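You operate a simulated robot arm through the tools that you are given. There is no shell and no other tool.

You are at the controls of a simulated robot arm. One attempt, no reset.

Task
Cement the top of the lamp base that the CEMENT card names.
Fine: it stands in the steel tray; set it in the holder, use the green pot and the yellow brush; brush back in its dish; leave the pot open, its lid on the table. Set down upright: yellow brush. A coat counts when it lies all over at full strength: go over it till it gets no stronger.
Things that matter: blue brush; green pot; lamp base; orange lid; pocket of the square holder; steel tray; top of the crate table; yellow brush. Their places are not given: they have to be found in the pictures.

It is judged by the outcome, as a careful person would: the job done as asked, and still so three seconds after it is handed in. It fails if anything else is knocked over, pushed out of place, dropped, spilled or broken. A push-on lid holds only when it is set on centred and level and pressed home; a screw cap is set on level and turned clockwise until tight.

Robot
A 7-joint arm with a two-finger parallel gripper, fixed in place. Base frame: the origin is at the foot of the arm, x ahead of it, y to its left, z up. Lengths are in m, angles in rad, forces in N, time in s.
Its first joint turns from -2.897 to 2.897 rad. Payload 3.43 kg.
The TCP is the grasp point between the finger pads, 0.034 m short of the fingertips. In the tool frame z runs along the fingers and y along their closing line. The gripper opens to 0.128 m. The fingers are 0.024 m wide and 0.012 m thick; the gripper's body (0.048 by 0.13 m) begins 0.096 m behind the TCP.
Orientation is that of the tool frame in the base frame, as [roll, pitch, yaw] about the fixed x, y, z axes, in that order (R = Rz(yaw) Ry(pitch) Rx(roll)). With the fingers straight down and closing along the base's y, the tool's x points along the base's -x, its y along +y and its z along -z.

Tools
- The arm moves only by the tool servo_tool. Its argument "moves" is a list of rows, each an object (a shift or turn left out is 0, a gripper value left out holds the last) with "fingers": the closure in counts, from 0 (fully open) to 255 (shut); "xyz": the shift along the tool's x, y, z in units of 50 mm (1.0 is 50 mm), a list of three; "rotation": the turn, a rotation vector about the tool's x, y, z in units of 4 degrees (1.0 is 4 degrees), a list of three. In form: [{"fingers": fingers, "xyz": [tx, ty, tz], "rotation": [ax, ay, az]}, ...]. A call has 1 to 20 rows; each row shifts and turns the commanded pose from where the row before left it, along the tool's axes as they then stand. A call with a number of a shift or a turn outside -1 to 1 is refused whole. A row lasts 0.2 s, in which the tool goes at most 0.05 m and 0.15 rad; a call with a longer step from one row to the next is refused whole, and so is a gripper value outside its range. Where a pose cannot be reached the arm comes as near as it can. A force on the tool above 90 N (or 10 N above the force at the start of the call, whichever is more), or a blocked arm, ends the call early, and 0.2 s more pass. Each finger travels about 0.153 m/s and halts on what it meets, pressing with about 34 N; the grip force reading is that of the motor and also rises with nothing between the fingers. The clock runs only during rows and for 0.2 s after the last one: add rows that do not move to give the fingers time. It gives the time, the measured TCP pose, the force on the tool (base axes), the opening and the grip force at its end, in the units of the frame above (readings bear some noise), with the torque about the TCP (base axes, N m) and any sound that the robot's microphone picked up.
- Cameras (640 x 400 px; columns grow to the right, rows downward): "scene" is fixed at [0.3978, 0.6517, 1.6762]; the picture's right is [-0.90, -0.44, 0.00], its down [-0.43, 0.87, -0.24] and it looks along [0.11, -0.22, -0.97] (base axes); focal length 314 px, centre (320, 200). "wrist" rides on the gripper at [0.076, -0.011, -0.16] in the tool frame; the picture's right is [0.15, 0.99, 0.00], its down [-0.88, 0.13, -0.46] and it looks along [-0.45, 0.07, 0.89] (tool axes); focal length 234 px, centre (320, 200).
- capture(camera): a new picture of that camera. The clock stands still meanwhile.
- pixel_to_xyz(camera, pixels): for up to 12 pixels [column, row] of the newest picture of that camera ("zoom" is the newest enlarged one), the place [x, y, z] in the base frame of the surface seen there, good to about 0.003 m. The clock stands still meanwhile.
- zoom(camera, box): a new picture of the part [left, top, right, bottom] of that camera's present view, enlarged. The clock stands still meanwhile.
- sign_off(): hands the job in; it is judged then, once.

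Leave the gripper open and the arm clear of the work at the hand-in unless told otherwise.

The tools are called as a command line: name --argument value ..., lists and objects as JSON in quotes. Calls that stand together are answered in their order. servo_tool: Moves the arm, as the interface text tells. Its arguments: {"type":"object","properties":{"moves":{"type":"array","items":{"type":"object","properties":{"fingers":{"type":"number"},"xyz":{"type":"array","items":{"type":"number"}},"rotation":{"type":"array","items":{"type":"number"}}}}}},"required":["moves"]} The other tools are called the same way: capture (camera) takes a picture; pixel_to_xyz (camera, pixels) gives the place of the surface under pixels of a picture; zoom (camera, box) takes an enlarged picture of a part of a camera's view; sign_off () hands the job in.

At the start:

```text
time: 0.0
tcp_pos: [0.4598, 0.3225, 1.1643]
ee_rot: [3.139, -0.001, -3.14]
force: [-0.2, -0.9, 0.9]
moment: [0.01, 0.01, -0.02]
width: 0.128
finger_force: 0.0
```

scene: 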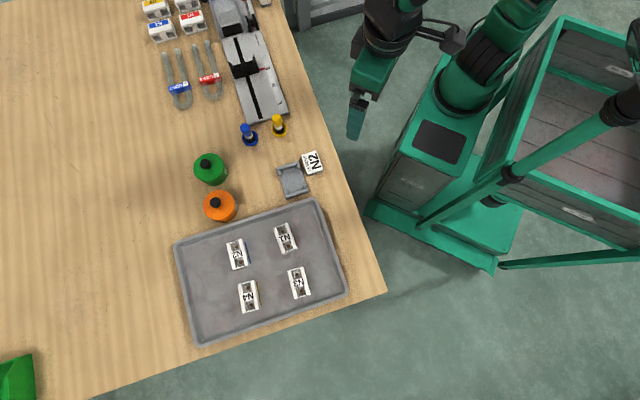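
wrist: 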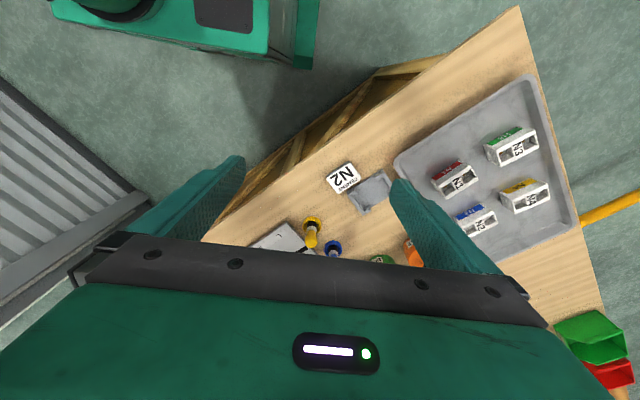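

I see the tray with four lamp bases, the card reading "N2", a small square holder, two pots (green and orange lids), and brushes blue/yellow. I'll zoom in on these parts of the scene.

zoom --camera "scene" --box '[170, 190, 350, 350]'

zoom --camera "scene" --box '[180, 100, 340, 230]'

zoom --camera "wrist" --box '[380, 60, 600, 280]'

zoom --camera "wrist" --box '[240, 150, 440, 275]'

```text
2.50 times, centred on (260, 270) of scene
```

zoom: 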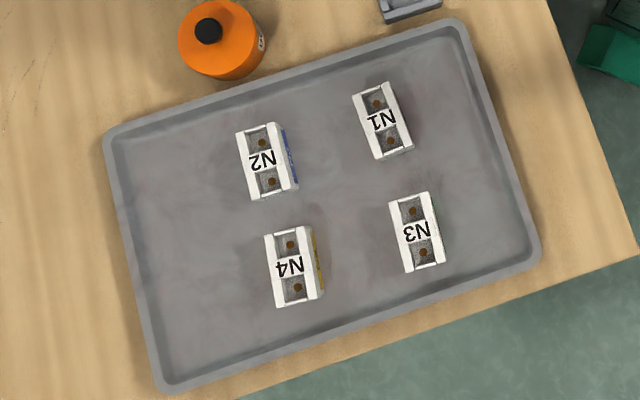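

```text
3.08 times, centred on (260, 165) of scene
```

zoom: 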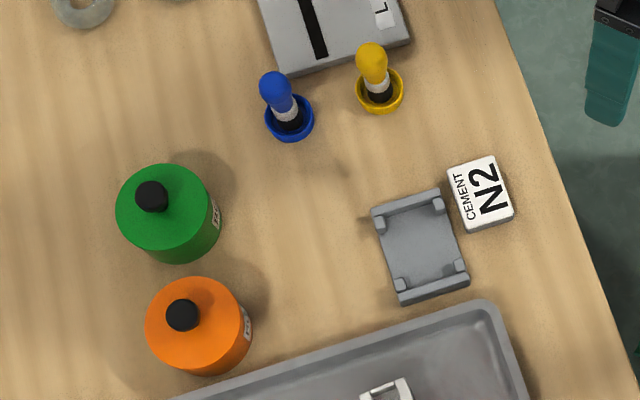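

```text
1.82 times, centred on (490, 170) of wrist
```

zoom: 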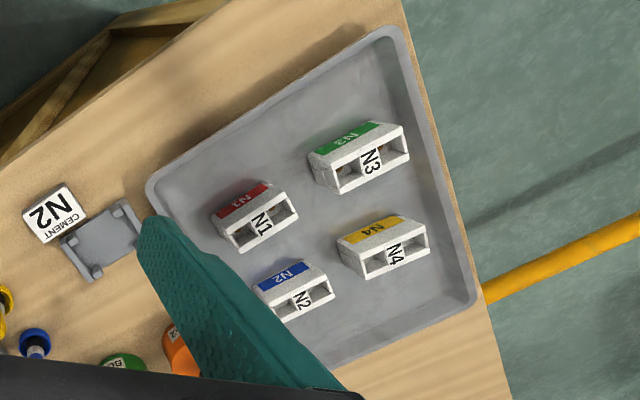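

```text
3.20 times, centred on (340, 212) of wrist
```

zoom: 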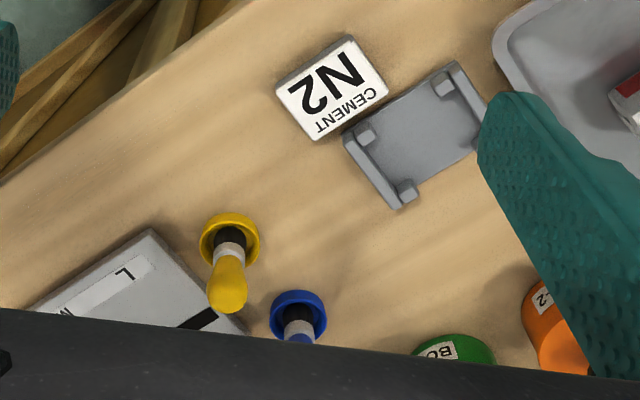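

The card names N2 (blue label), at about (237,254) in the scene picture. Next I ask for the places of the items.

capture --camera "scene"

pixel_to_xyz --camera "scene" --pixels '[[237, 254], [285, 238], [248, 296], [299, 282], [210, 165], [206, 164], [219, 205], [215, 202], [248, 130], [278, 120], [292, 180], [312, 162]]'

pixel_to_xyz --camera "scene" --pixels '[[260, 260], [320, 210], [180, 243], [200, 342], [343, 290], [260, 180], [251, 144], [280, 133], [255, 85], [180, 92], [210, 85], [260, 220]]'

zoom --camera "scene" --box '[130, 0, 300, 130]'

```text
taken
```

scene: 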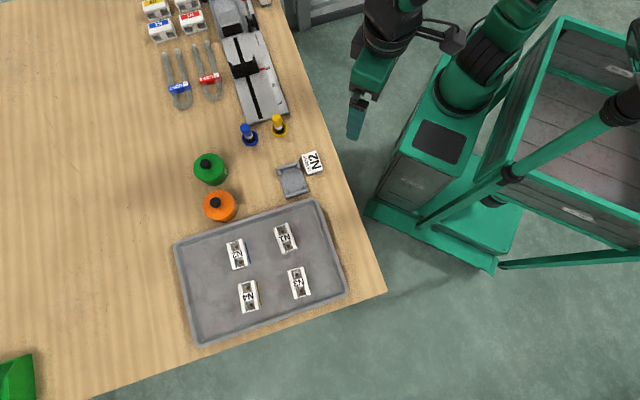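

```text
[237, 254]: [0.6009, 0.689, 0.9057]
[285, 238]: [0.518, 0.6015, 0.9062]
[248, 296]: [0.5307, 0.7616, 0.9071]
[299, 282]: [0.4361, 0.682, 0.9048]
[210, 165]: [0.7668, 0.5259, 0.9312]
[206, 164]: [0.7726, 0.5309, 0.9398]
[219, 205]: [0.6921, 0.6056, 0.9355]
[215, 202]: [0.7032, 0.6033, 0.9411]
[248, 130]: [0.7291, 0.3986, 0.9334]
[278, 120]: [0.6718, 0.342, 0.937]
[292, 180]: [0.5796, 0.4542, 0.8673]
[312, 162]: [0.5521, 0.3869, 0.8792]
```

```text
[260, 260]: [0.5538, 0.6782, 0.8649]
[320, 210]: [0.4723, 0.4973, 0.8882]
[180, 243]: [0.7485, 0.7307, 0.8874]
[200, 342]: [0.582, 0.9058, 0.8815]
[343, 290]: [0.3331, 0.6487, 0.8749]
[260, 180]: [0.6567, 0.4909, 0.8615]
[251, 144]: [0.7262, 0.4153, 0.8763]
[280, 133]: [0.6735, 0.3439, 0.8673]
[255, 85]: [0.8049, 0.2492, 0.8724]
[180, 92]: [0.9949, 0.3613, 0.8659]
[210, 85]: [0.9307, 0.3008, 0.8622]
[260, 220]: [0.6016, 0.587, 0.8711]
```

```text
3.08 times, centred on (215, 65) of scene
```

zoom: 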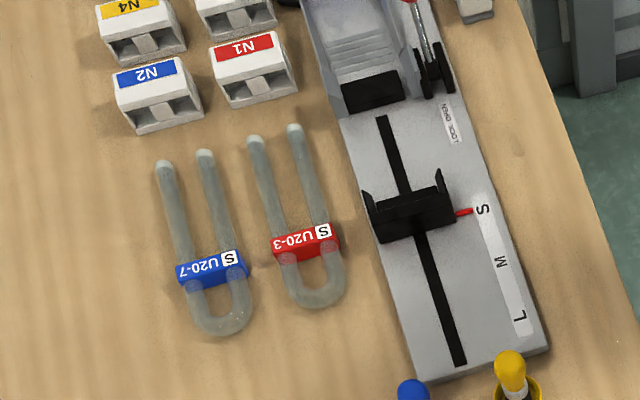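

Table top is at z≈0.861, tray floor ≈0.865, base tops ≈0.906. There is another N2 at the table's back; mine is the one in the tray, at (0.60, 0.69). I move the hand to the tray side and look with the wrist camera.

servo_tool --moves '[{"fingers": 0, "xyz": [-0.133, 0.767, 0.2]}, {"xyz": [-0.133, 0.767, 0.2]}, {"xyz": [-0.133, 0.767, 0.2]}, {"xyz": [-0.133, 0.767, 0.2]}, {"xyz": [-0.133, 0.767, 0.2]}, {"xyz": [-0.133, 0.767, 0.2]}, {}]'

capture --camera "wrist"

capture --camera "scene"

```text
time: 1.6
tcp_pos: [0.4871, 0.5504, 1.1071]
ee_rot: [3.139, 0.011, -3.141]
force: [-0.3, -0.7, 0.3]
moment: [0.0, 0.01, 0.01]
width: 0.1279
finger_force: 0.2
```

```text
taken
```

wrist: 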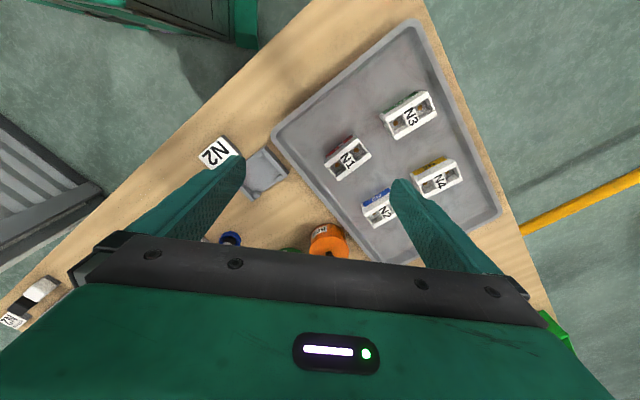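

```text
taken
```

scene: 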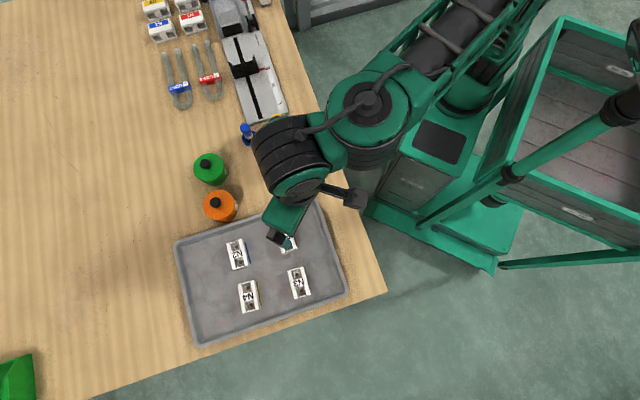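

The tray is in view of the wrist camera. I zoom in on the bases and on the holder.

zoom --camera "wrist" --box '[300, 80, 480, 240]'

zoom --camera "wrist" --box '[190, 120, 360, 260]'

```text
2.50 times, centred on (390, 160) of wrist
```

zoom: 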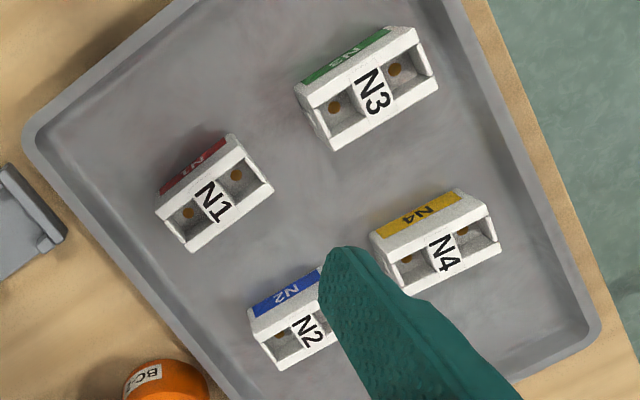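

```text
2.86 times, centred on (275, 190) of wrist
```

zoom: 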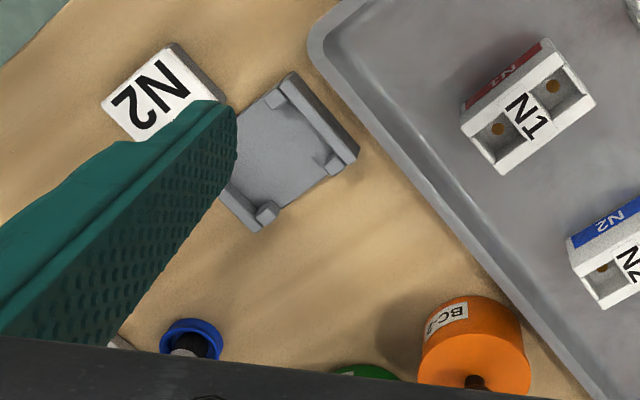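

The holder has a flat floor with two end walls and corner tabs. I take a tight zoom of N2 in the scene view and measure its corners.

zoom --camera "scene" --box '[213, 234, 261, 274]'

```text
10.00 times, centred on (237, 254) of scene
```

zoom: 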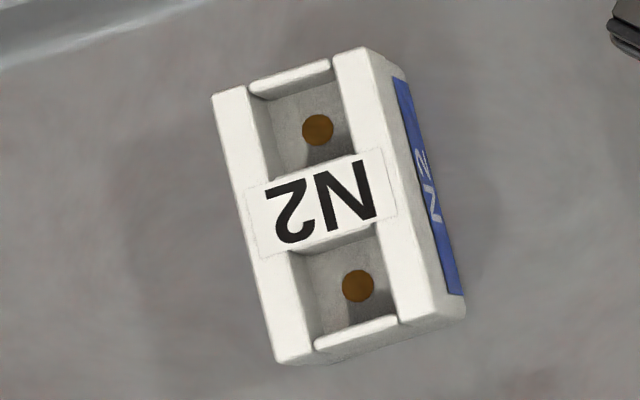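

I query the corners of N2's top face at (216,97), (365,52), (398,320), (280,358), its side, and the tray floor around it.

pixel_to_xyz --camera "zoom" --pixels '[[218, 98], [364, 54], [404, 318], [282, 356], [320, 200], [318, 130], [358, 286], [432, 200], [462, 315], [120, 250], [520, 250], [250, 230]]'

```text
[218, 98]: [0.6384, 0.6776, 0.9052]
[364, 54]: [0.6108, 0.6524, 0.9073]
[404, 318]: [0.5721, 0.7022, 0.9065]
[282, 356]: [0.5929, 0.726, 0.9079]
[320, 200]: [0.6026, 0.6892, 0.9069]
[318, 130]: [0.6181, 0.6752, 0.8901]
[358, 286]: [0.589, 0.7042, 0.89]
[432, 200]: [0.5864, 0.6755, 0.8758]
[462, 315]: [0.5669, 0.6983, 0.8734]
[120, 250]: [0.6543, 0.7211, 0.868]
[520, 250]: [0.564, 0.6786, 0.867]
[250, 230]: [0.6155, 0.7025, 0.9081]
```

N2's centre is about (0.604, 0.690), top z≈0.907, roughly 66 × 37 mm, long axis at about 131°. Now I move the hand over the table middle to look at pots, brushes and holder.

servo_tool --moves '[{"xyz": [-0.5, -0.75, 0.0]}, {"xyz": [-0.5, -0.75, 0.0]}, {"xyz": [-0.5, -0.75, 0.0]}, {"xyz": [-0.5, -0.75, 0.0]}, {}, {}]'

capture --camera "wrist"

zoom --camera "wrist" --box '[200, 60, 520, 260]'

capture --camera "scene"

```text
time: 3.0
tcp_pos: [0.5874, 0.4004, 1.1097]
ee_rot: [3.141, 0.01, 3.141]
force: [-0.6, -0.4, 0.6]
moment: [0.03, -0.02, -0.03]
width: 0.1278
finger_force: 0.1
```

```text
taken
```

wrist: 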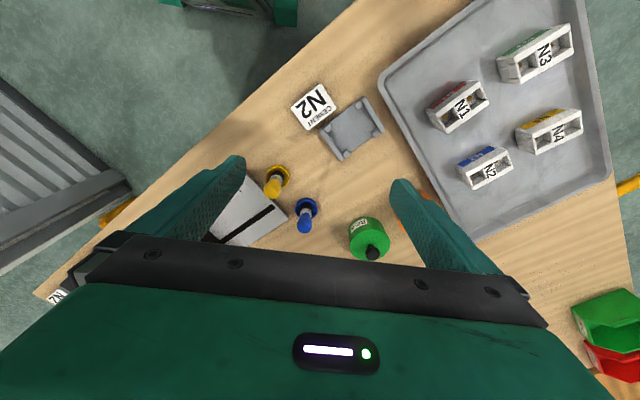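

```text
2.00 times, centred on (360, 160) of wrist
```

zoom: 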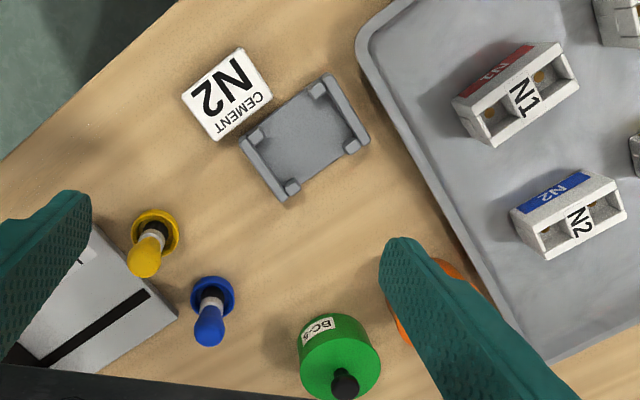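

```text
taken
```

scene: 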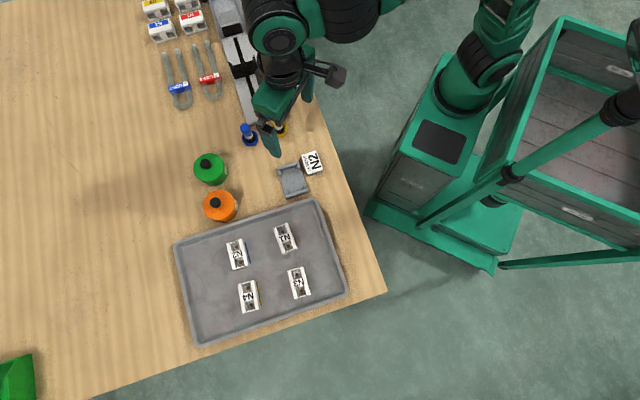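

Now tight zooms on the holder (wrist about (352,130)), brushes and the green pot.

zoom --camera "wrist" --box '[312, 90, 392, 165]'

pixel_to_xyz --camera "zoom" --pixels '[[320, 200], [200, 200], [400, 120], [440, 60], [500, 200]]'

zoom --camera "wrist" --box '[340, 210, 400, 265]'

zoom --camera "wrist" --box '[255, 155, 325, 240]'

zoom --camera "scene" --box '[268, 160, 318, 200]'

```text
5.33 times, centred on (352, 128) of wrist
```

zoom: 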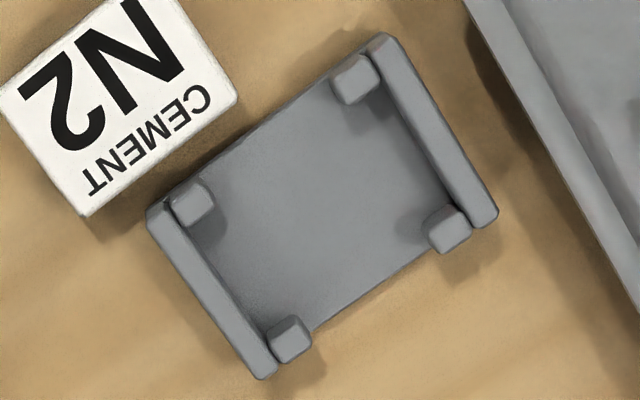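

```text
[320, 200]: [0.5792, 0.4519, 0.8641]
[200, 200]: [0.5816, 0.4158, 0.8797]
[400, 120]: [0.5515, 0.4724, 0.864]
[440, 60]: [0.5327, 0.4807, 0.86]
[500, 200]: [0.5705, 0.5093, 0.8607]
```

```text
7.27 times, centred on (370, 238) of wrist
```

zoom: 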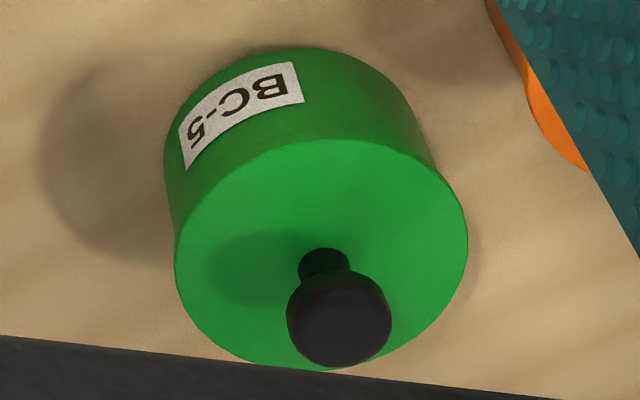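

```text
4.71 times, centred on (290, 198) of wrist
```

zoom: 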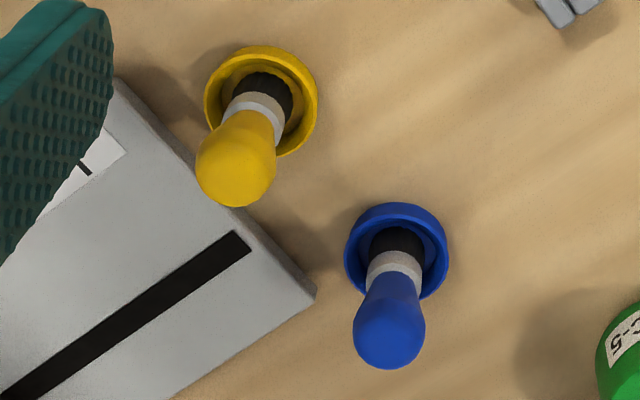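

```text
10.00 times, centred on (293, 180) of scene
```

zoom: 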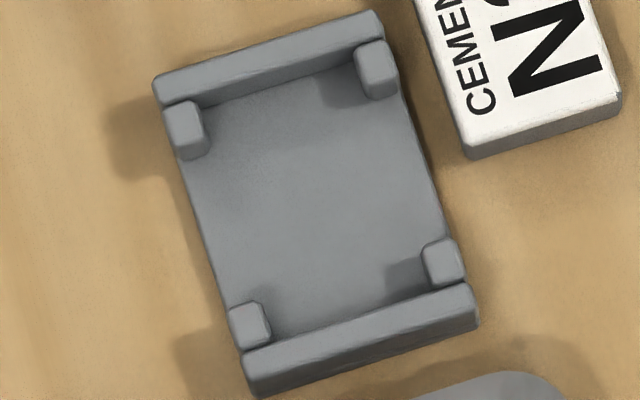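

I query holder points in this scene zoom: tab tops, wall tops, floor.

pixel_to_xyz --camera "zoom" --pixels '[[185, 120], [375, 58], [440, 255], [247, 320], [270, 55], [370, 310], [320, 200], [158, 85], [378, 18], [470, 290], [248, 360], [260, 90]]'

zoom --camera "scene" --box '[185, 148, 249, 188]'

pixel_to_xyz --camera "zoom" --pixels '[[320, 200], [200, 150], [150, 200], [250, 280], [250, 120], [340, 240], [380, 320], [400, 220]]'

```text
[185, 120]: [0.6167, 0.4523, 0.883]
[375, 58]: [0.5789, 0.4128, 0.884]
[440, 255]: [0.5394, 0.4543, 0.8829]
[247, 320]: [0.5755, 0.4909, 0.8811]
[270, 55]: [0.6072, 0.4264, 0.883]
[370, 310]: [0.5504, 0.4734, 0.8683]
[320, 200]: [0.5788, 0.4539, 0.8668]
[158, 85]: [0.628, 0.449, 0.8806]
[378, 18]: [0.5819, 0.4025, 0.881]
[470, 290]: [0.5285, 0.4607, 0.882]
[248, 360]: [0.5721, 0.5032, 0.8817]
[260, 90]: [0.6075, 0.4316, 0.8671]
```

```text
10.00 times, centred on (217, 168) of scene
```

zoom: 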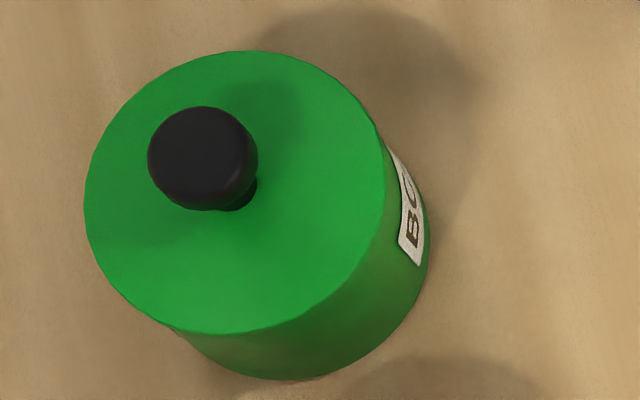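

```text
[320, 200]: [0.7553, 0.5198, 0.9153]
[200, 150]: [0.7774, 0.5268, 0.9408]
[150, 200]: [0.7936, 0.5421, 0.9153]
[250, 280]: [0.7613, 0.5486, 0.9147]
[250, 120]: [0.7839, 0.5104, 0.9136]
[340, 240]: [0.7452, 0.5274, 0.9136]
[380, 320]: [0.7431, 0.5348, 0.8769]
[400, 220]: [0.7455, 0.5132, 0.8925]
```

Holder centre ≈ (0.5776, 0.4533), its wall-to-wall axis at about 135°, pocket floor z≈0.867, tabs 0.883. The green pot's lid top is at z≈0.914, knob top ≈0.941. Now I measure the brushes and the slope of N2's sides.

zoom --camera "wrist" --box '[448, 130, 528, 200]'

zoom --camera "scene" --box '[232, 110, 296, 150]'

```text
5.71 times, centred on (488, 165) of wrist
```

zoom: 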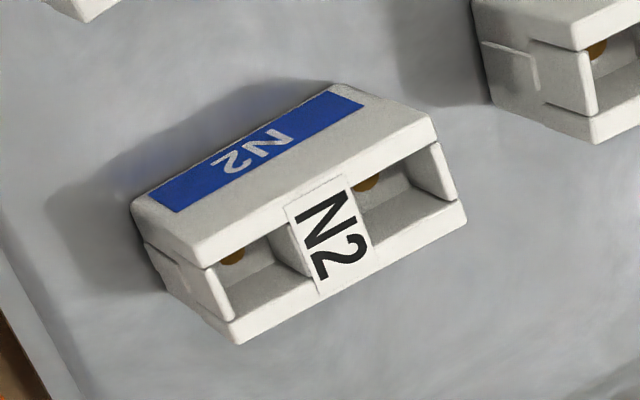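

```text
10.00 times, centred on (264, 130) of scene
```

zoom: 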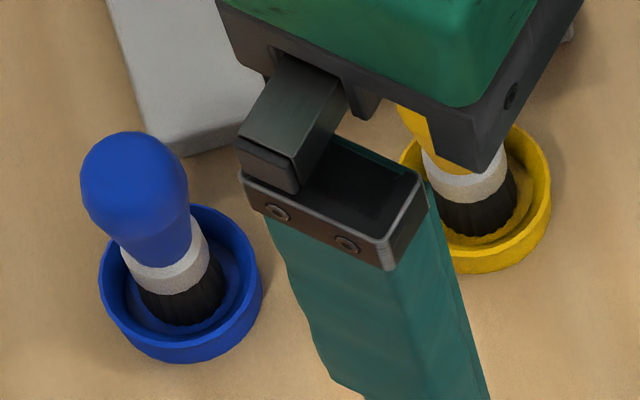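

The base is a plain block with vertical sides, about 68 × 39 mm. The pocket is about 70 × 41 mm, so placement has to be precise. I move above N2 and turn the tool so the fingers close across its short side (tool y at about 41°).

servo_tool --moves '[{"xyz": [-0.0415, 0.724, 0.275]}, {"xyz": [-0.0415, 0.724, 0.275]}, {"xyz": [-0.0415, 0.724, 0.275]}, {"xyz": [-0.0415, 0.724, 0.275]}, {"xyz": [-0.0415, 0.724, 0.275]}, {"xyz": [-0.0415, 0.724, 0.275]}, {"xyz": [-0.0415, 0.724, 0.275]}, {"xyz": [-0.0415, 0.724, 0.275]}, {"rotation": [0, 0, 1]}, {"rotation": [0, 0, 1]}, {"rotation": [0, 0, 1]}, {"rotation": [0, 0, 1]}, {"rotation": [0, 0, 1]}, {"rotation": [0, 0, 1]}, {"rotation": [0, 0, 1]}, {"rotation": [0, 0, 1]}, {"rotation": [0, 0, 1]}, {"rotation": [0, 0, 1]}, {"rotation": [0, 0, 1]}, {"rotation": [0, 0, 1]}]'

capture --camera "wrist"

capture --camera "scene"

```text
time: 7.2
tcp_pos: [0.5983, 0.6819, 0.9954]
ee_rot: [3.132, 0.004, 2.302]
force: [0.1, 0.2, -0.2]
moment: [-0.01, -0.01, -0.01]
width: 0.1277
finger_force: 0.0
out of reach, approached as far as the arm can: row 8
```

```text
taken
```

wrist: 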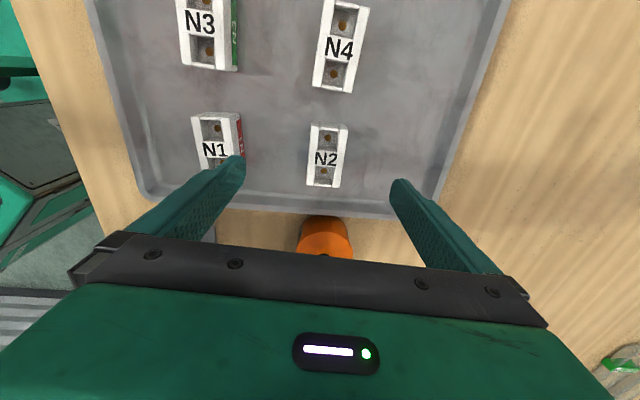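

```text
taken
```

scene: 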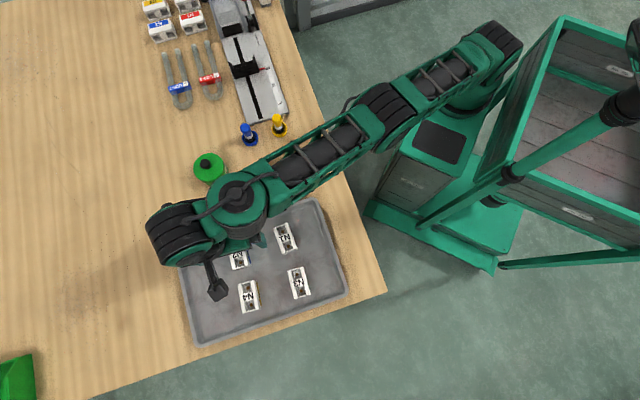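

The hand is nearly over N2 (wrist picture about (325,155)). I zoom there to refine its position and angle.

zoom --camera "wrist" --box '[285, 115, 365, 195]'

pixel_to_xyz --camera "zoom" --pixels '[[320, 200], [320, 100], [320, 300], [250, 200], [390, 200]]'

```text
5.00 times, centred on (325, 155) of wrist
```

zoom: 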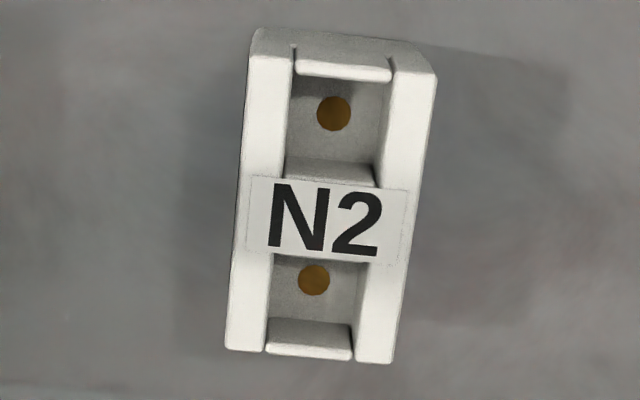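

```text
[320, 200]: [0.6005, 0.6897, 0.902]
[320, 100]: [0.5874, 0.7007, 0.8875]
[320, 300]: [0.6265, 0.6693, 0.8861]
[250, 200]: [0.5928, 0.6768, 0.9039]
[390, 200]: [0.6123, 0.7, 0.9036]
```

pixel_to_xyz --camera "zoom" --pixels '[[232, 343], [388, 356], [257, 62], [430, 80], [242, 200], [410, 218], [245, 340], [375, 350], [275, 62], [410, 78], [330, 70], [310, 345]]'

```text
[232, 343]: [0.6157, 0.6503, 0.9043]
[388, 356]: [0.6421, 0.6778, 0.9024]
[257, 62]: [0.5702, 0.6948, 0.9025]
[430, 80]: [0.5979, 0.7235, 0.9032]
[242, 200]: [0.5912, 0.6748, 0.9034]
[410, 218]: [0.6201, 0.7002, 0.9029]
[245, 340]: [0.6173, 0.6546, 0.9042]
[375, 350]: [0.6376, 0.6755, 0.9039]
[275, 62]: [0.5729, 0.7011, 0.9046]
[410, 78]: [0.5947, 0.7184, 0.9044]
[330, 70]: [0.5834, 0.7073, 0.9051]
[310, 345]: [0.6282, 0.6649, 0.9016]
```

N2's centre averages to (0.605, 0.688) and its long axis to about 134°. I correct the turn by +2°, shift 9 mm along tool y, part-close the fingers to about 75 mm and come down to z≈0.95 to check.

servo_tool --moves '[{"fingers": 105, "xyz": [0, 0.09, 0.225], "rotation": [0, 0, -0.25]}, {"xyz": [0, 0.09, 0.225], "rotation": [0, 0, -0.25]}, {"xyz": [0, 0, 0.225]}, {"xyz": [0, 0, 0.225]}, {}, {}]'

capture --camera "wrist"

```text
time: 8.6
tcp_pos: [0.607, 0.6873, 0.9489]
ee_rot: [3.134, 0.007, 2.338]
force: [0.0, 0.1, -0.3]
moment: [-0.04, -0.01, 0.02]
width: 0.0752
finger_force: 0.1
```

```text
taken
```

wrist: 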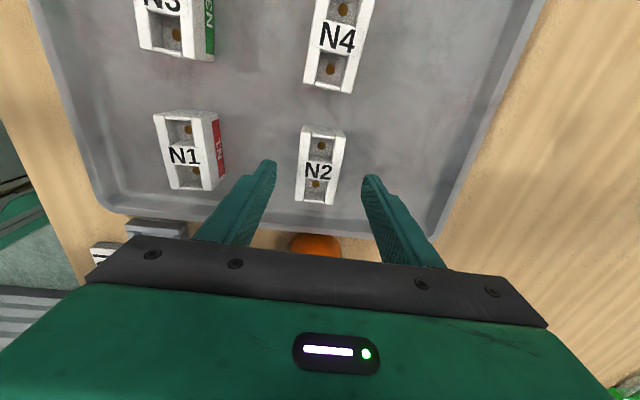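

The base lies centred between the fingers. I zoom on it to check alignment along the long axis.

zoom --camera "wrist" --box '[270, 115, 370, 215]'

pixel_to_xyz --camera "wrist" --pixels '[[305, 130], [343, 132], [298, 195], [333, 200], [324, 133], [315, 198], [302, 160], [339, 165]]'

```text
4.00 times, centred on (320, 165) of wrist
```

zoom: 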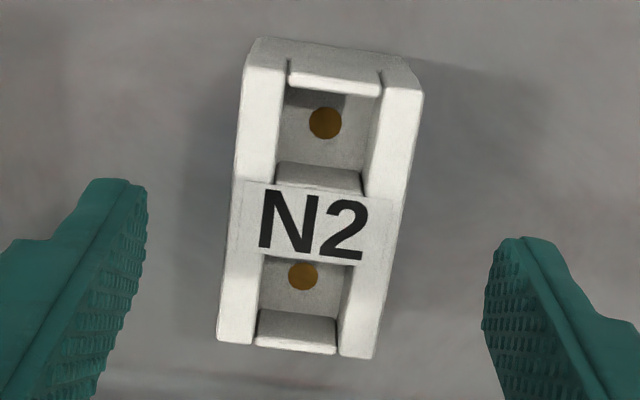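

```text
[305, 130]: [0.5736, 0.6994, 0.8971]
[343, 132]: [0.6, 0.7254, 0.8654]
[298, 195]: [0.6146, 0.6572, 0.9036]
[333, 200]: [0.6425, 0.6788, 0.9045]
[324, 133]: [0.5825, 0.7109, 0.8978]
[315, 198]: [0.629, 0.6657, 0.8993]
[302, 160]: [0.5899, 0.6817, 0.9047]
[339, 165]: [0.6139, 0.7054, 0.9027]
```

pixel_to_xyz --camera "zoom" --pixels '[[312, 225], [312, 215], [252, 72], [416, 96], [222, 335], [370, 350], [240, 205], [390, 225], [260, 200], [370, 230]]'

```text
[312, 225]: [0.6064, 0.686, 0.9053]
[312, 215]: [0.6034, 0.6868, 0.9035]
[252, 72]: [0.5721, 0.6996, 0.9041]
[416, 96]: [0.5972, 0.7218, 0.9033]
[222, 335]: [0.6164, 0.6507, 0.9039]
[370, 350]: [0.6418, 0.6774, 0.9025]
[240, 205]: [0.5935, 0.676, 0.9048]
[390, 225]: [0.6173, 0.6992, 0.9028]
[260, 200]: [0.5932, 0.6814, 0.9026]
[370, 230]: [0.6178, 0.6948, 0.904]
```

TCP (0.607, 0.687) matches the centre (0.607, 0.687). I fix the slight tilt, go down 38 mm to z≈0.911 and close.

servo_tool --moves '[{"xyz": [0, 0, 0.25], "rotation": [0.109, 0.1, 0]}, {"xyz": [0, 0, 0.25]}, {"xyz": [0, 0, 0.26]}, {}, {}]'

capture --camera "wrist"

```text
time: 9.8
tcp_pos: [0.6064, 0.6864, 0.9116]
ee_rot: [-3.141, 0.001, 2.339]
force: [1.3, 0.1, 0.5]
moment: [0.02, 0.0, 0.05]
width: 0.0755
finger_force: 0.0
```

```text
taken
```

wrist: 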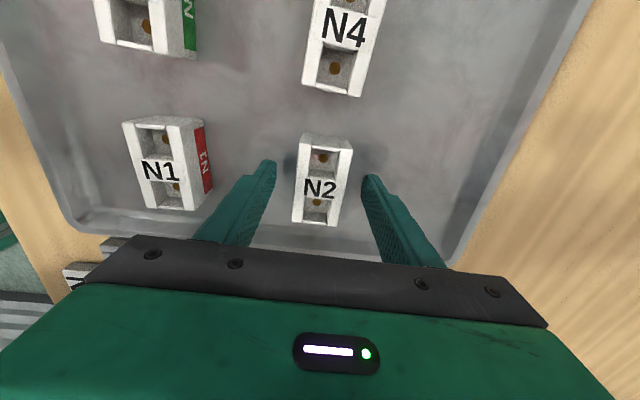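

Level now and at z 0.9116 with the fingers either side of N2. I close the fingers.

servo_tool --moves '[{"fingers": 170}, {"fingers": 255}, {}, {}]'

zoom --camera "wrist" --box '[240, 115, 400, 235]'

```text
time: 10.8
tcp_pos: [0.6062, 0.6868, 0.9104]
ee_rot: [-3.141, 0.0, 2.338]
force: [-0.4, -1.0, 0.6]
moment: [0.02, 0.03, -0.05]
width: 0.0394
finger_force: 34.2
```

```text
3.33 times, centred on (320, 175) of wrist
```

zoom: 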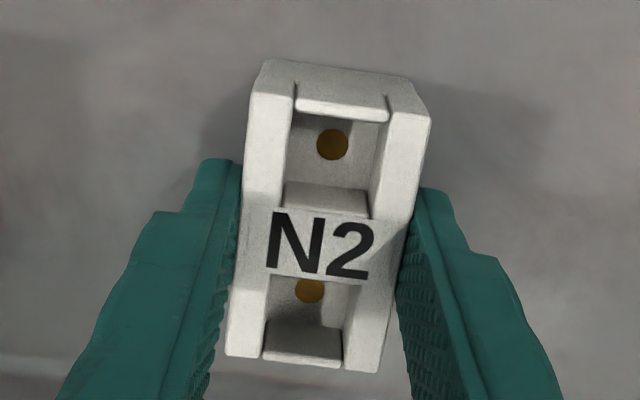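

Gripped (width 39.4 mm). I lift it 65 mm, then carry it towards the holder at (0.578, 0.453).

servo_tool --moves '[{"xyz": [0, 0, -0.2]}, {"xyz": [0, 0, -0.4]}, {"xyz": [0, 0, -0.4]}, {"xyz": [0, 0, -0.3]}, {}, {"xyz": [-0.3, -0.38, 0]}, {"xyz": [-0.494, -0.609, 0]}, {"xyz": [-0.494, -0.609, 0]}, {"xyz": [-0.494, -0.609, 0]}, {"xyz": [-0.494, -0.609, 0]}, {"xyz": [-0.494, -0.609, 0]}, {"xyz": [-0.194, -0.229, 0]}, {}, {}]'

capture --camera "wrist"

capture --camera "scene"

```text
time: 13.8
tcp_pos: [0.579, 0.4533, 0.9758]
ee_rot: [-3.141, 0.0, 2.339]
force: [-0.8, 0.6, -1.0]
moment: [0.0, 0.01, -0.02]
width: 0.0392
finger_force: 34.1
out of reach, approached as far as the arm can: row 4, 6
```

```text
taken
```

wrist: 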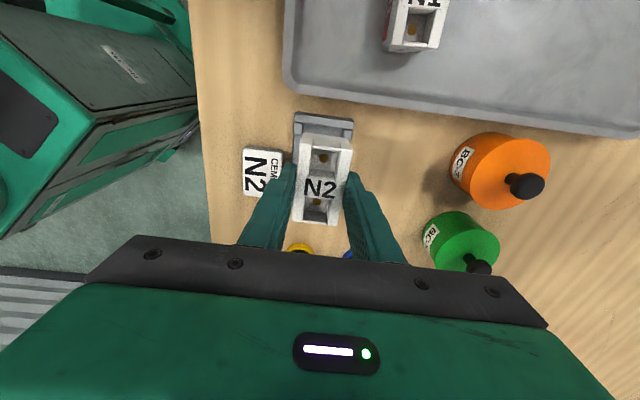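

```text
taken
```

scene: 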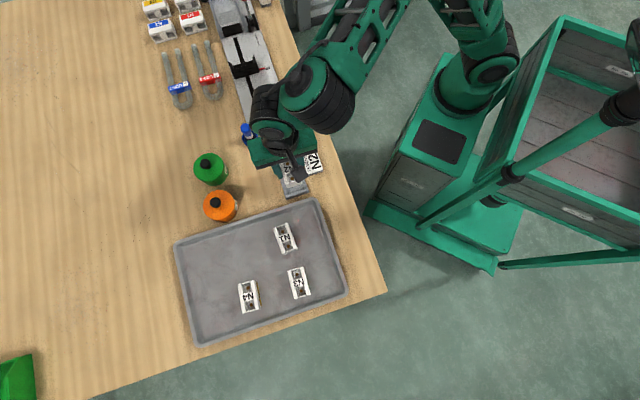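

The base hangs right above the holder (far wall visible at (325,122)). To measure the holder with the same wrist camera I back off 60 mm along tool −x and raise a bit.

servo_tool --moves '[{"xyz": [-0.4, 0, -0.4]}, {"xyz": [-0.4, 0, -0.4]}, {"xyz": [-0.4, 0, 0]}, {}, {}]'

capture --camera "wrist"

zoom --camera "wrist" --box '[260, 70, 390, 150]'

```text
time: 15.0
tcp_pos: [0.6188, 0.4115, 1.0147]
ee_rot: [3.142, -0.001, 2.339]
force: [0.3, 0.1, -0.8]
moment: [0.02, 0.0, 0.01]
width: 0.0393
finger_force: 33.9
```

```text
taken
```

wrist: 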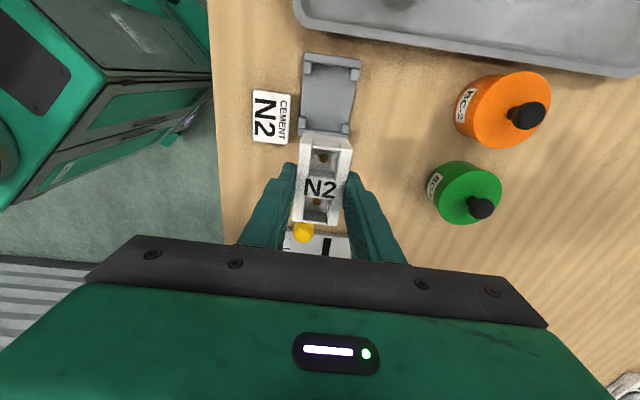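

```text
4.92 times, centred on (325, 110) of wrist
```

zoom: 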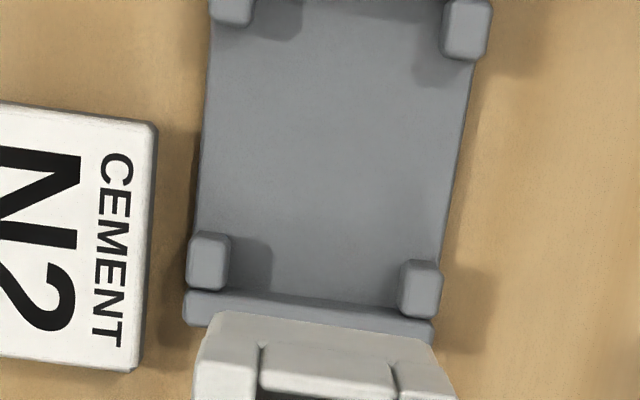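

zoom --camera "wrist" --box '[276, 45, 388, 145]'

```text
4.00 times, centred on (332, 95) of wrist
```

zoom: 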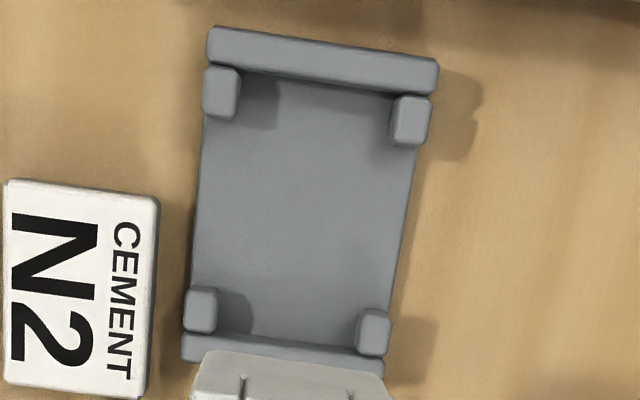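

pixel_to_xyz --camera "zoom" --pixels '[[221, 90], [410, 116], [201, 306], [373, 328], [225, 48], [420, 76], [192, 345], [370, 362], [235, 95], [395, 120], [213, 306], [360, 328]]'

zoom --camera "wrist" --box '[276, 135, 376, 230]'

pixel_to_xyz --camera "wrist" --pixels '[[303, 145], [349, 150], [294, 217], [334, 222]]'

```text
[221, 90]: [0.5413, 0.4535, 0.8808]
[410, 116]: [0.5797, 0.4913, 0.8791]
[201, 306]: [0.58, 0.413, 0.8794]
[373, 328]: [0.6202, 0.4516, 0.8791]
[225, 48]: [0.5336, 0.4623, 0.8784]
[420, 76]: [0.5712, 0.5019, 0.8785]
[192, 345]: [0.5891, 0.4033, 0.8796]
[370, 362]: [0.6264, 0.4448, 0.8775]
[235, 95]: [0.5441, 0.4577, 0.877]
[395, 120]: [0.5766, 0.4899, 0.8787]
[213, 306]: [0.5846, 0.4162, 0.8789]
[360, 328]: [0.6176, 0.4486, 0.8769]
```

```text
4.21 times, centred on (326, 182) of wrist
```

zoom: 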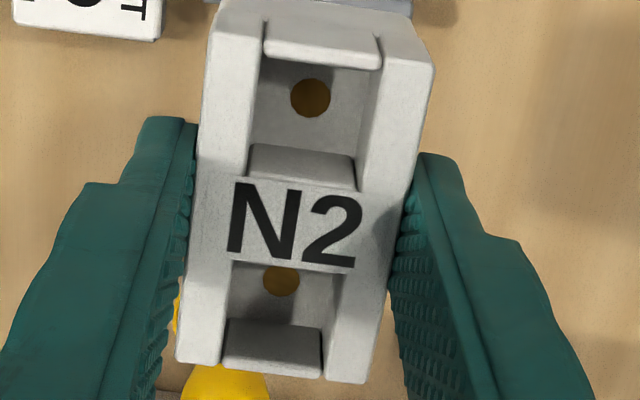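

```text
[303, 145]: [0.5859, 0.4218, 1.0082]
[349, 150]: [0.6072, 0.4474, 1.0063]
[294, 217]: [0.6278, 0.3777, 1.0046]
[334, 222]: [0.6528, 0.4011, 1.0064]
```

Holder by wrist ≈ (0.5804, 0.4529), axis ≈134.5°. Combining both cameras, the TCP target for centring the base is about (0.581, 0.4515). I move there and lower until the base's underside is just above the tabs (TCP z≈0.932).

servo_tool --moves '[{"xyz": [0.37, 0, 0.2], "rotation": [0, 0, -0.12]}, {"xyz": [0.37, 0, 0.3]}, {"xyz": [0.364, 0.006, 0.4]}, {"xyz": [0, 0, 0.4]}, {"xyz": [0, 0, 0.354]}, {}, {}]'

capture --camera "wrist"

zoom --camera "wrist" --box '[260, 100, 390, 230]'

zoom --camera "scene" --box '[260, 155, 324, 205]'

```text
time: 16.6
tcp_pos: [0.5797, 0.4511, 0.9305]
ee_rot: [3.141, 0.0, 2.347]
force: [-1.1, 0.8, 0.0]
moment: [0.03, 0.0, -0.01]
width: 0.0395
finger_force: 33.8
```

```text
taken
```

wrist: 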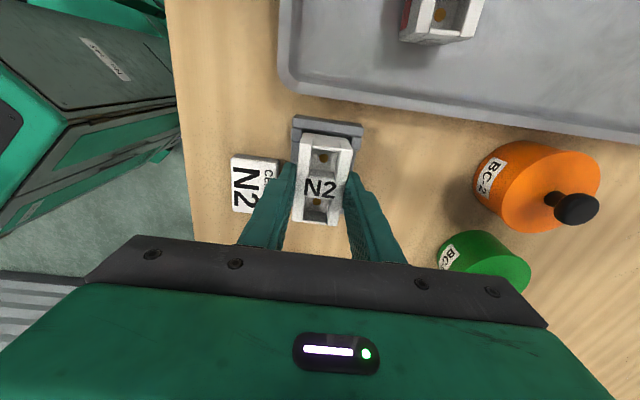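

```text
3.08 times, centred on (325, 165) of wrist
```

zoom: 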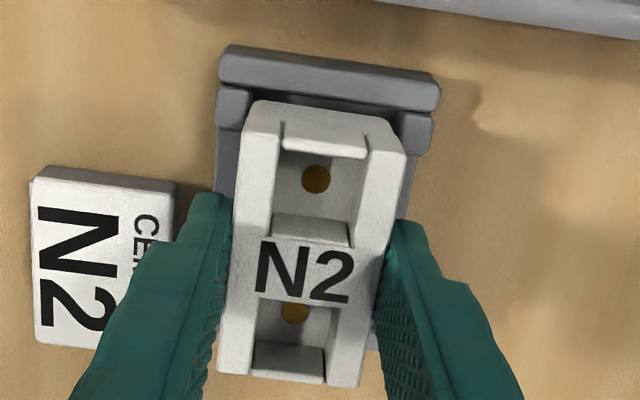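

```text
8.00 times, centred on (292, 180) of scene
```

zoom: 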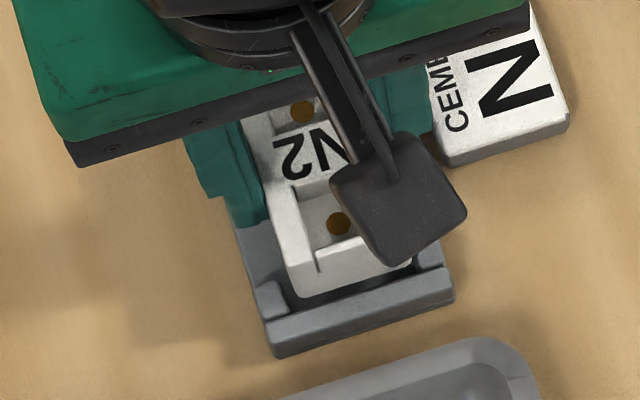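

The base is over the pocket; I look closely at the gap to the far wall and tabs.

zoom --camera "wrist" --box '[288, 108, 372, 160]'

zoom --camera "scene" --box '[284, 176, 324, 201]'

```text
7.62 times, centred on (330, 134) of wrist
```

zoom: 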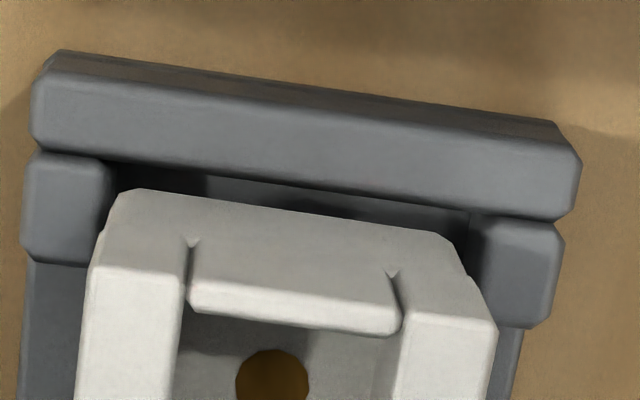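

```text
16.00 times, centred on (304, 188) of scene
```

zoom: 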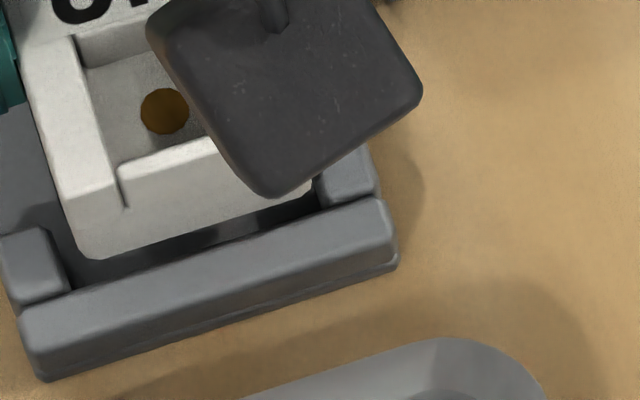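

From the close-up: gap to the far wall ≈2.5–3 mm (too much), the left tab is nearly touched while about 3 mm is free on the right. I shift +1.3 mm along tool x and +1.7 mm along tool y, lower 2 mm and look again.

servo_tool --moves '[{"xyz": [0.026, 0.034, 0]}, {"xyz": [0, 0, 0.04]}, {}, {}]'

zoom --camera "wrist" --box '[288, 108, 372, 160]'

zoom --camera "scene" --box '[284, 176, 324, 201]'

```text
time: 17.6
tcp_pos: [0.5797, 0.4532, 0.9293]
ee_rot: [3.141, -0.001, 2.347]
force: [-0.4, -0.5, -0.4]
moment: [0.03, -0.02, -0.01]
width: 0.0396
finger_force: 34.3
```

```text
7.62 times, centred on (330, 134) of wrist
```

zoom: 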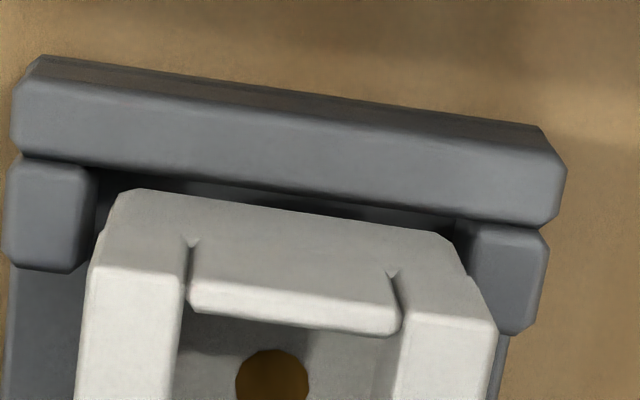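

```text
16.00 times, centred on (304, 188) of scene
```

zoom: 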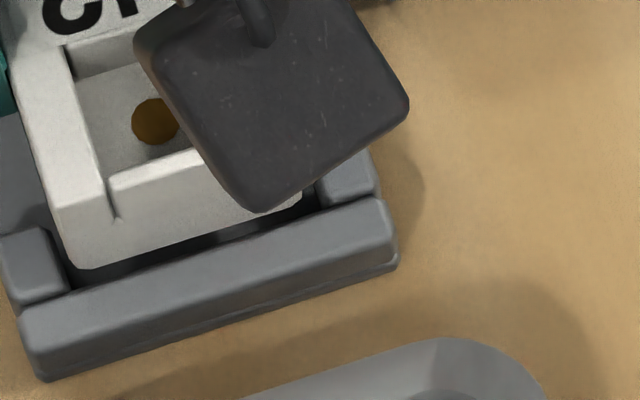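

Now gaps are about 1.9 mm (far wall), 1.8 mm left, 1.1 mm right. A final 0.3 mm trim each and I lower in small steps.

servo_tool --moves '[{"xyz": [0.007, -0.005, 0]}, {"xyz": [0, 0, 0.06]}, {"xyz": [0, 0, 0.06]}, {"xyz": [0, 0, 0.06]}, {"xyz": [0, 0, 0.06]}, {}]'

zoom --camera "wrist" --box '[280, 108, 372, 165]'

zoom --camera "scene" --box '[284, 176, 324, 201]'

```text
time: 19.0
tcp_pos: [0.5802, 0.453, 0.9178]
ee_rot: [3.141, 0.0, 2.347]
force: [-0.3, -0.3, -0.8]
moment: [0.0, 0.01, 0.0]
width: 0.0391
finger_force: 33.7
```

```text
6.96 times, centred on (326, 136) of wrist
```

zoom: 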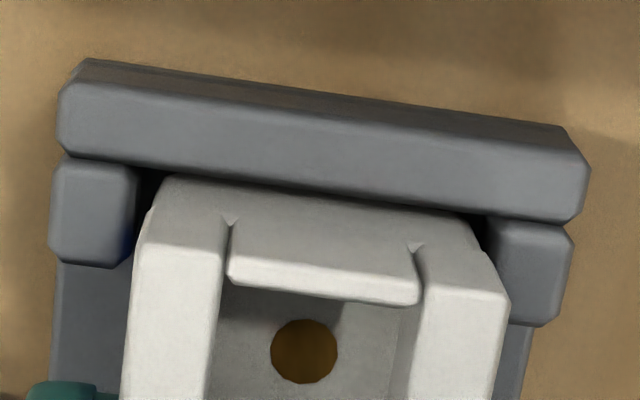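

```text
16.00 times, centred on (304, 188) of scene
```

zoom: 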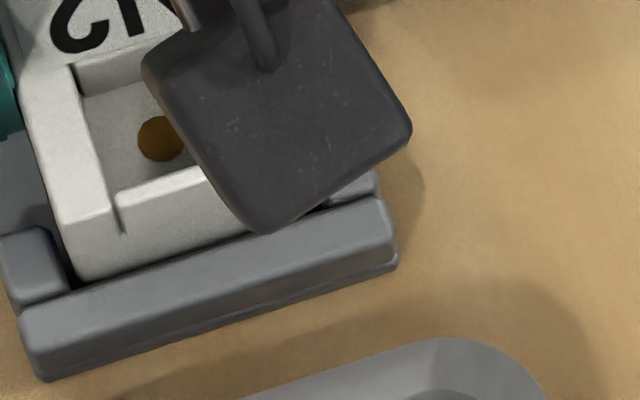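

The base is between the tabs with no contact force. I lower on until it touches the floor.

servo_tool --moves '[{"xyz": [0, 0, 0.04]}, {"xyz": [0, 0, 0.04]}, {"xyz": [0, 0, 0.03]}, {}, {}]'

```text
time: 20.2
tcp_pos: [0.5804, 0.4523, 0.9141]
ee_rot: [3.137, -0.001, 2.348]
force: [5.7, 4.3, 27.1]
moment: [0.12, -0.12, -0.02]
width: 0.0398
finger_force: 34.2
```

Contact: 27 N upward at z 0.914. I look whether it has reached the floor.

zoom --camera "wrist" --box '[270, 100, 380, 230]'

zoom --camera "scene" --box '[270, 165, 318, 201]'

pixel_to_xyz --camera "zoom" --pixels '[[200, 180], [180, 200], [240, 220], [130, 100], [300, 330]]'

```text
3.08 times, centred on (325, 165) of wrist
```

zoom: 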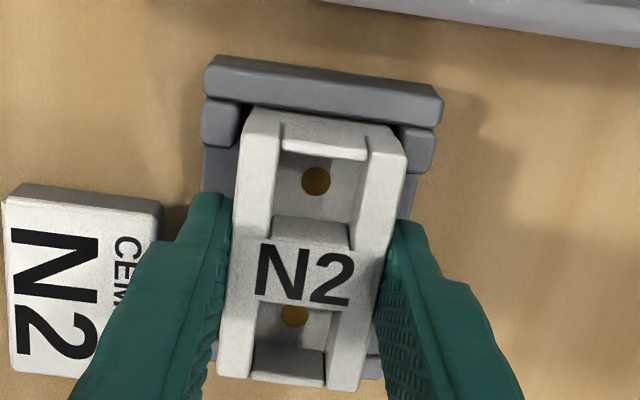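

```text
11.11 times, centred on (294, 183) of scene
```

zoom: 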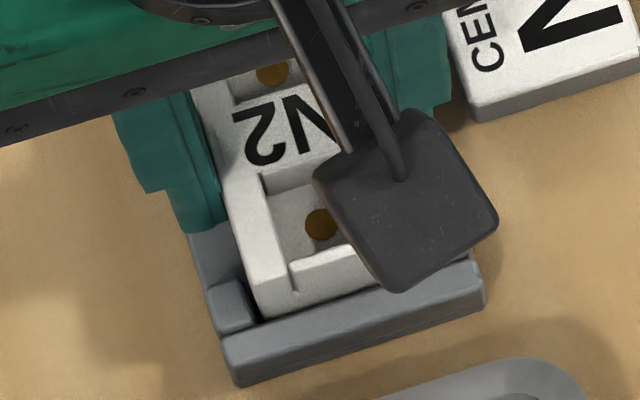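

```text
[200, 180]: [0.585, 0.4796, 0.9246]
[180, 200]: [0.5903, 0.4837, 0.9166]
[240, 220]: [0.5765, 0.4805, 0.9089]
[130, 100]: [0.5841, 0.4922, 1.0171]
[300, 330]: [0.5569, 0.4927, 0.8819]
```

It appears seated in the pocket. I ease the press by 1.5 mm and open slightly to about 50 mm.

servo_tool --moves '[{"xyz": [0, 0, -0.03]}, {}, {"fingers": 155}, {}, {}]'

zoom --camera "wrist" --box '[270, 100, 380, 230]'

```text
time: 21.4
tcp_pos: [0.5794, 0.4514, 0.9128]
ee_rot: [3.141, 0.0, 2.348]
force: [-0.3, 0.0, -0.3]
moment: [0.01, 0.0, 0.0]
width: 0.0504
finger_force: 0.2
```

```text
3.08 times, centred on (325, 165) of wrist
```

zoom: 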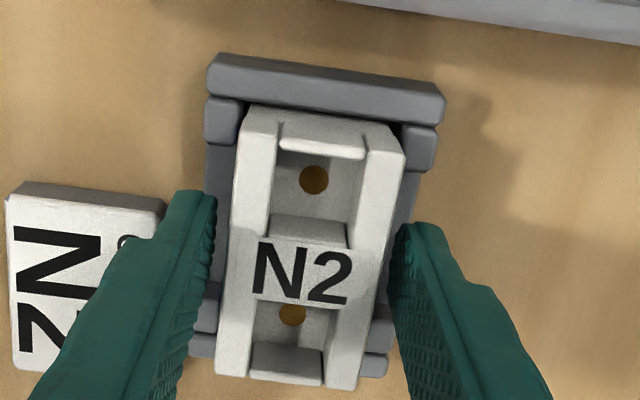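

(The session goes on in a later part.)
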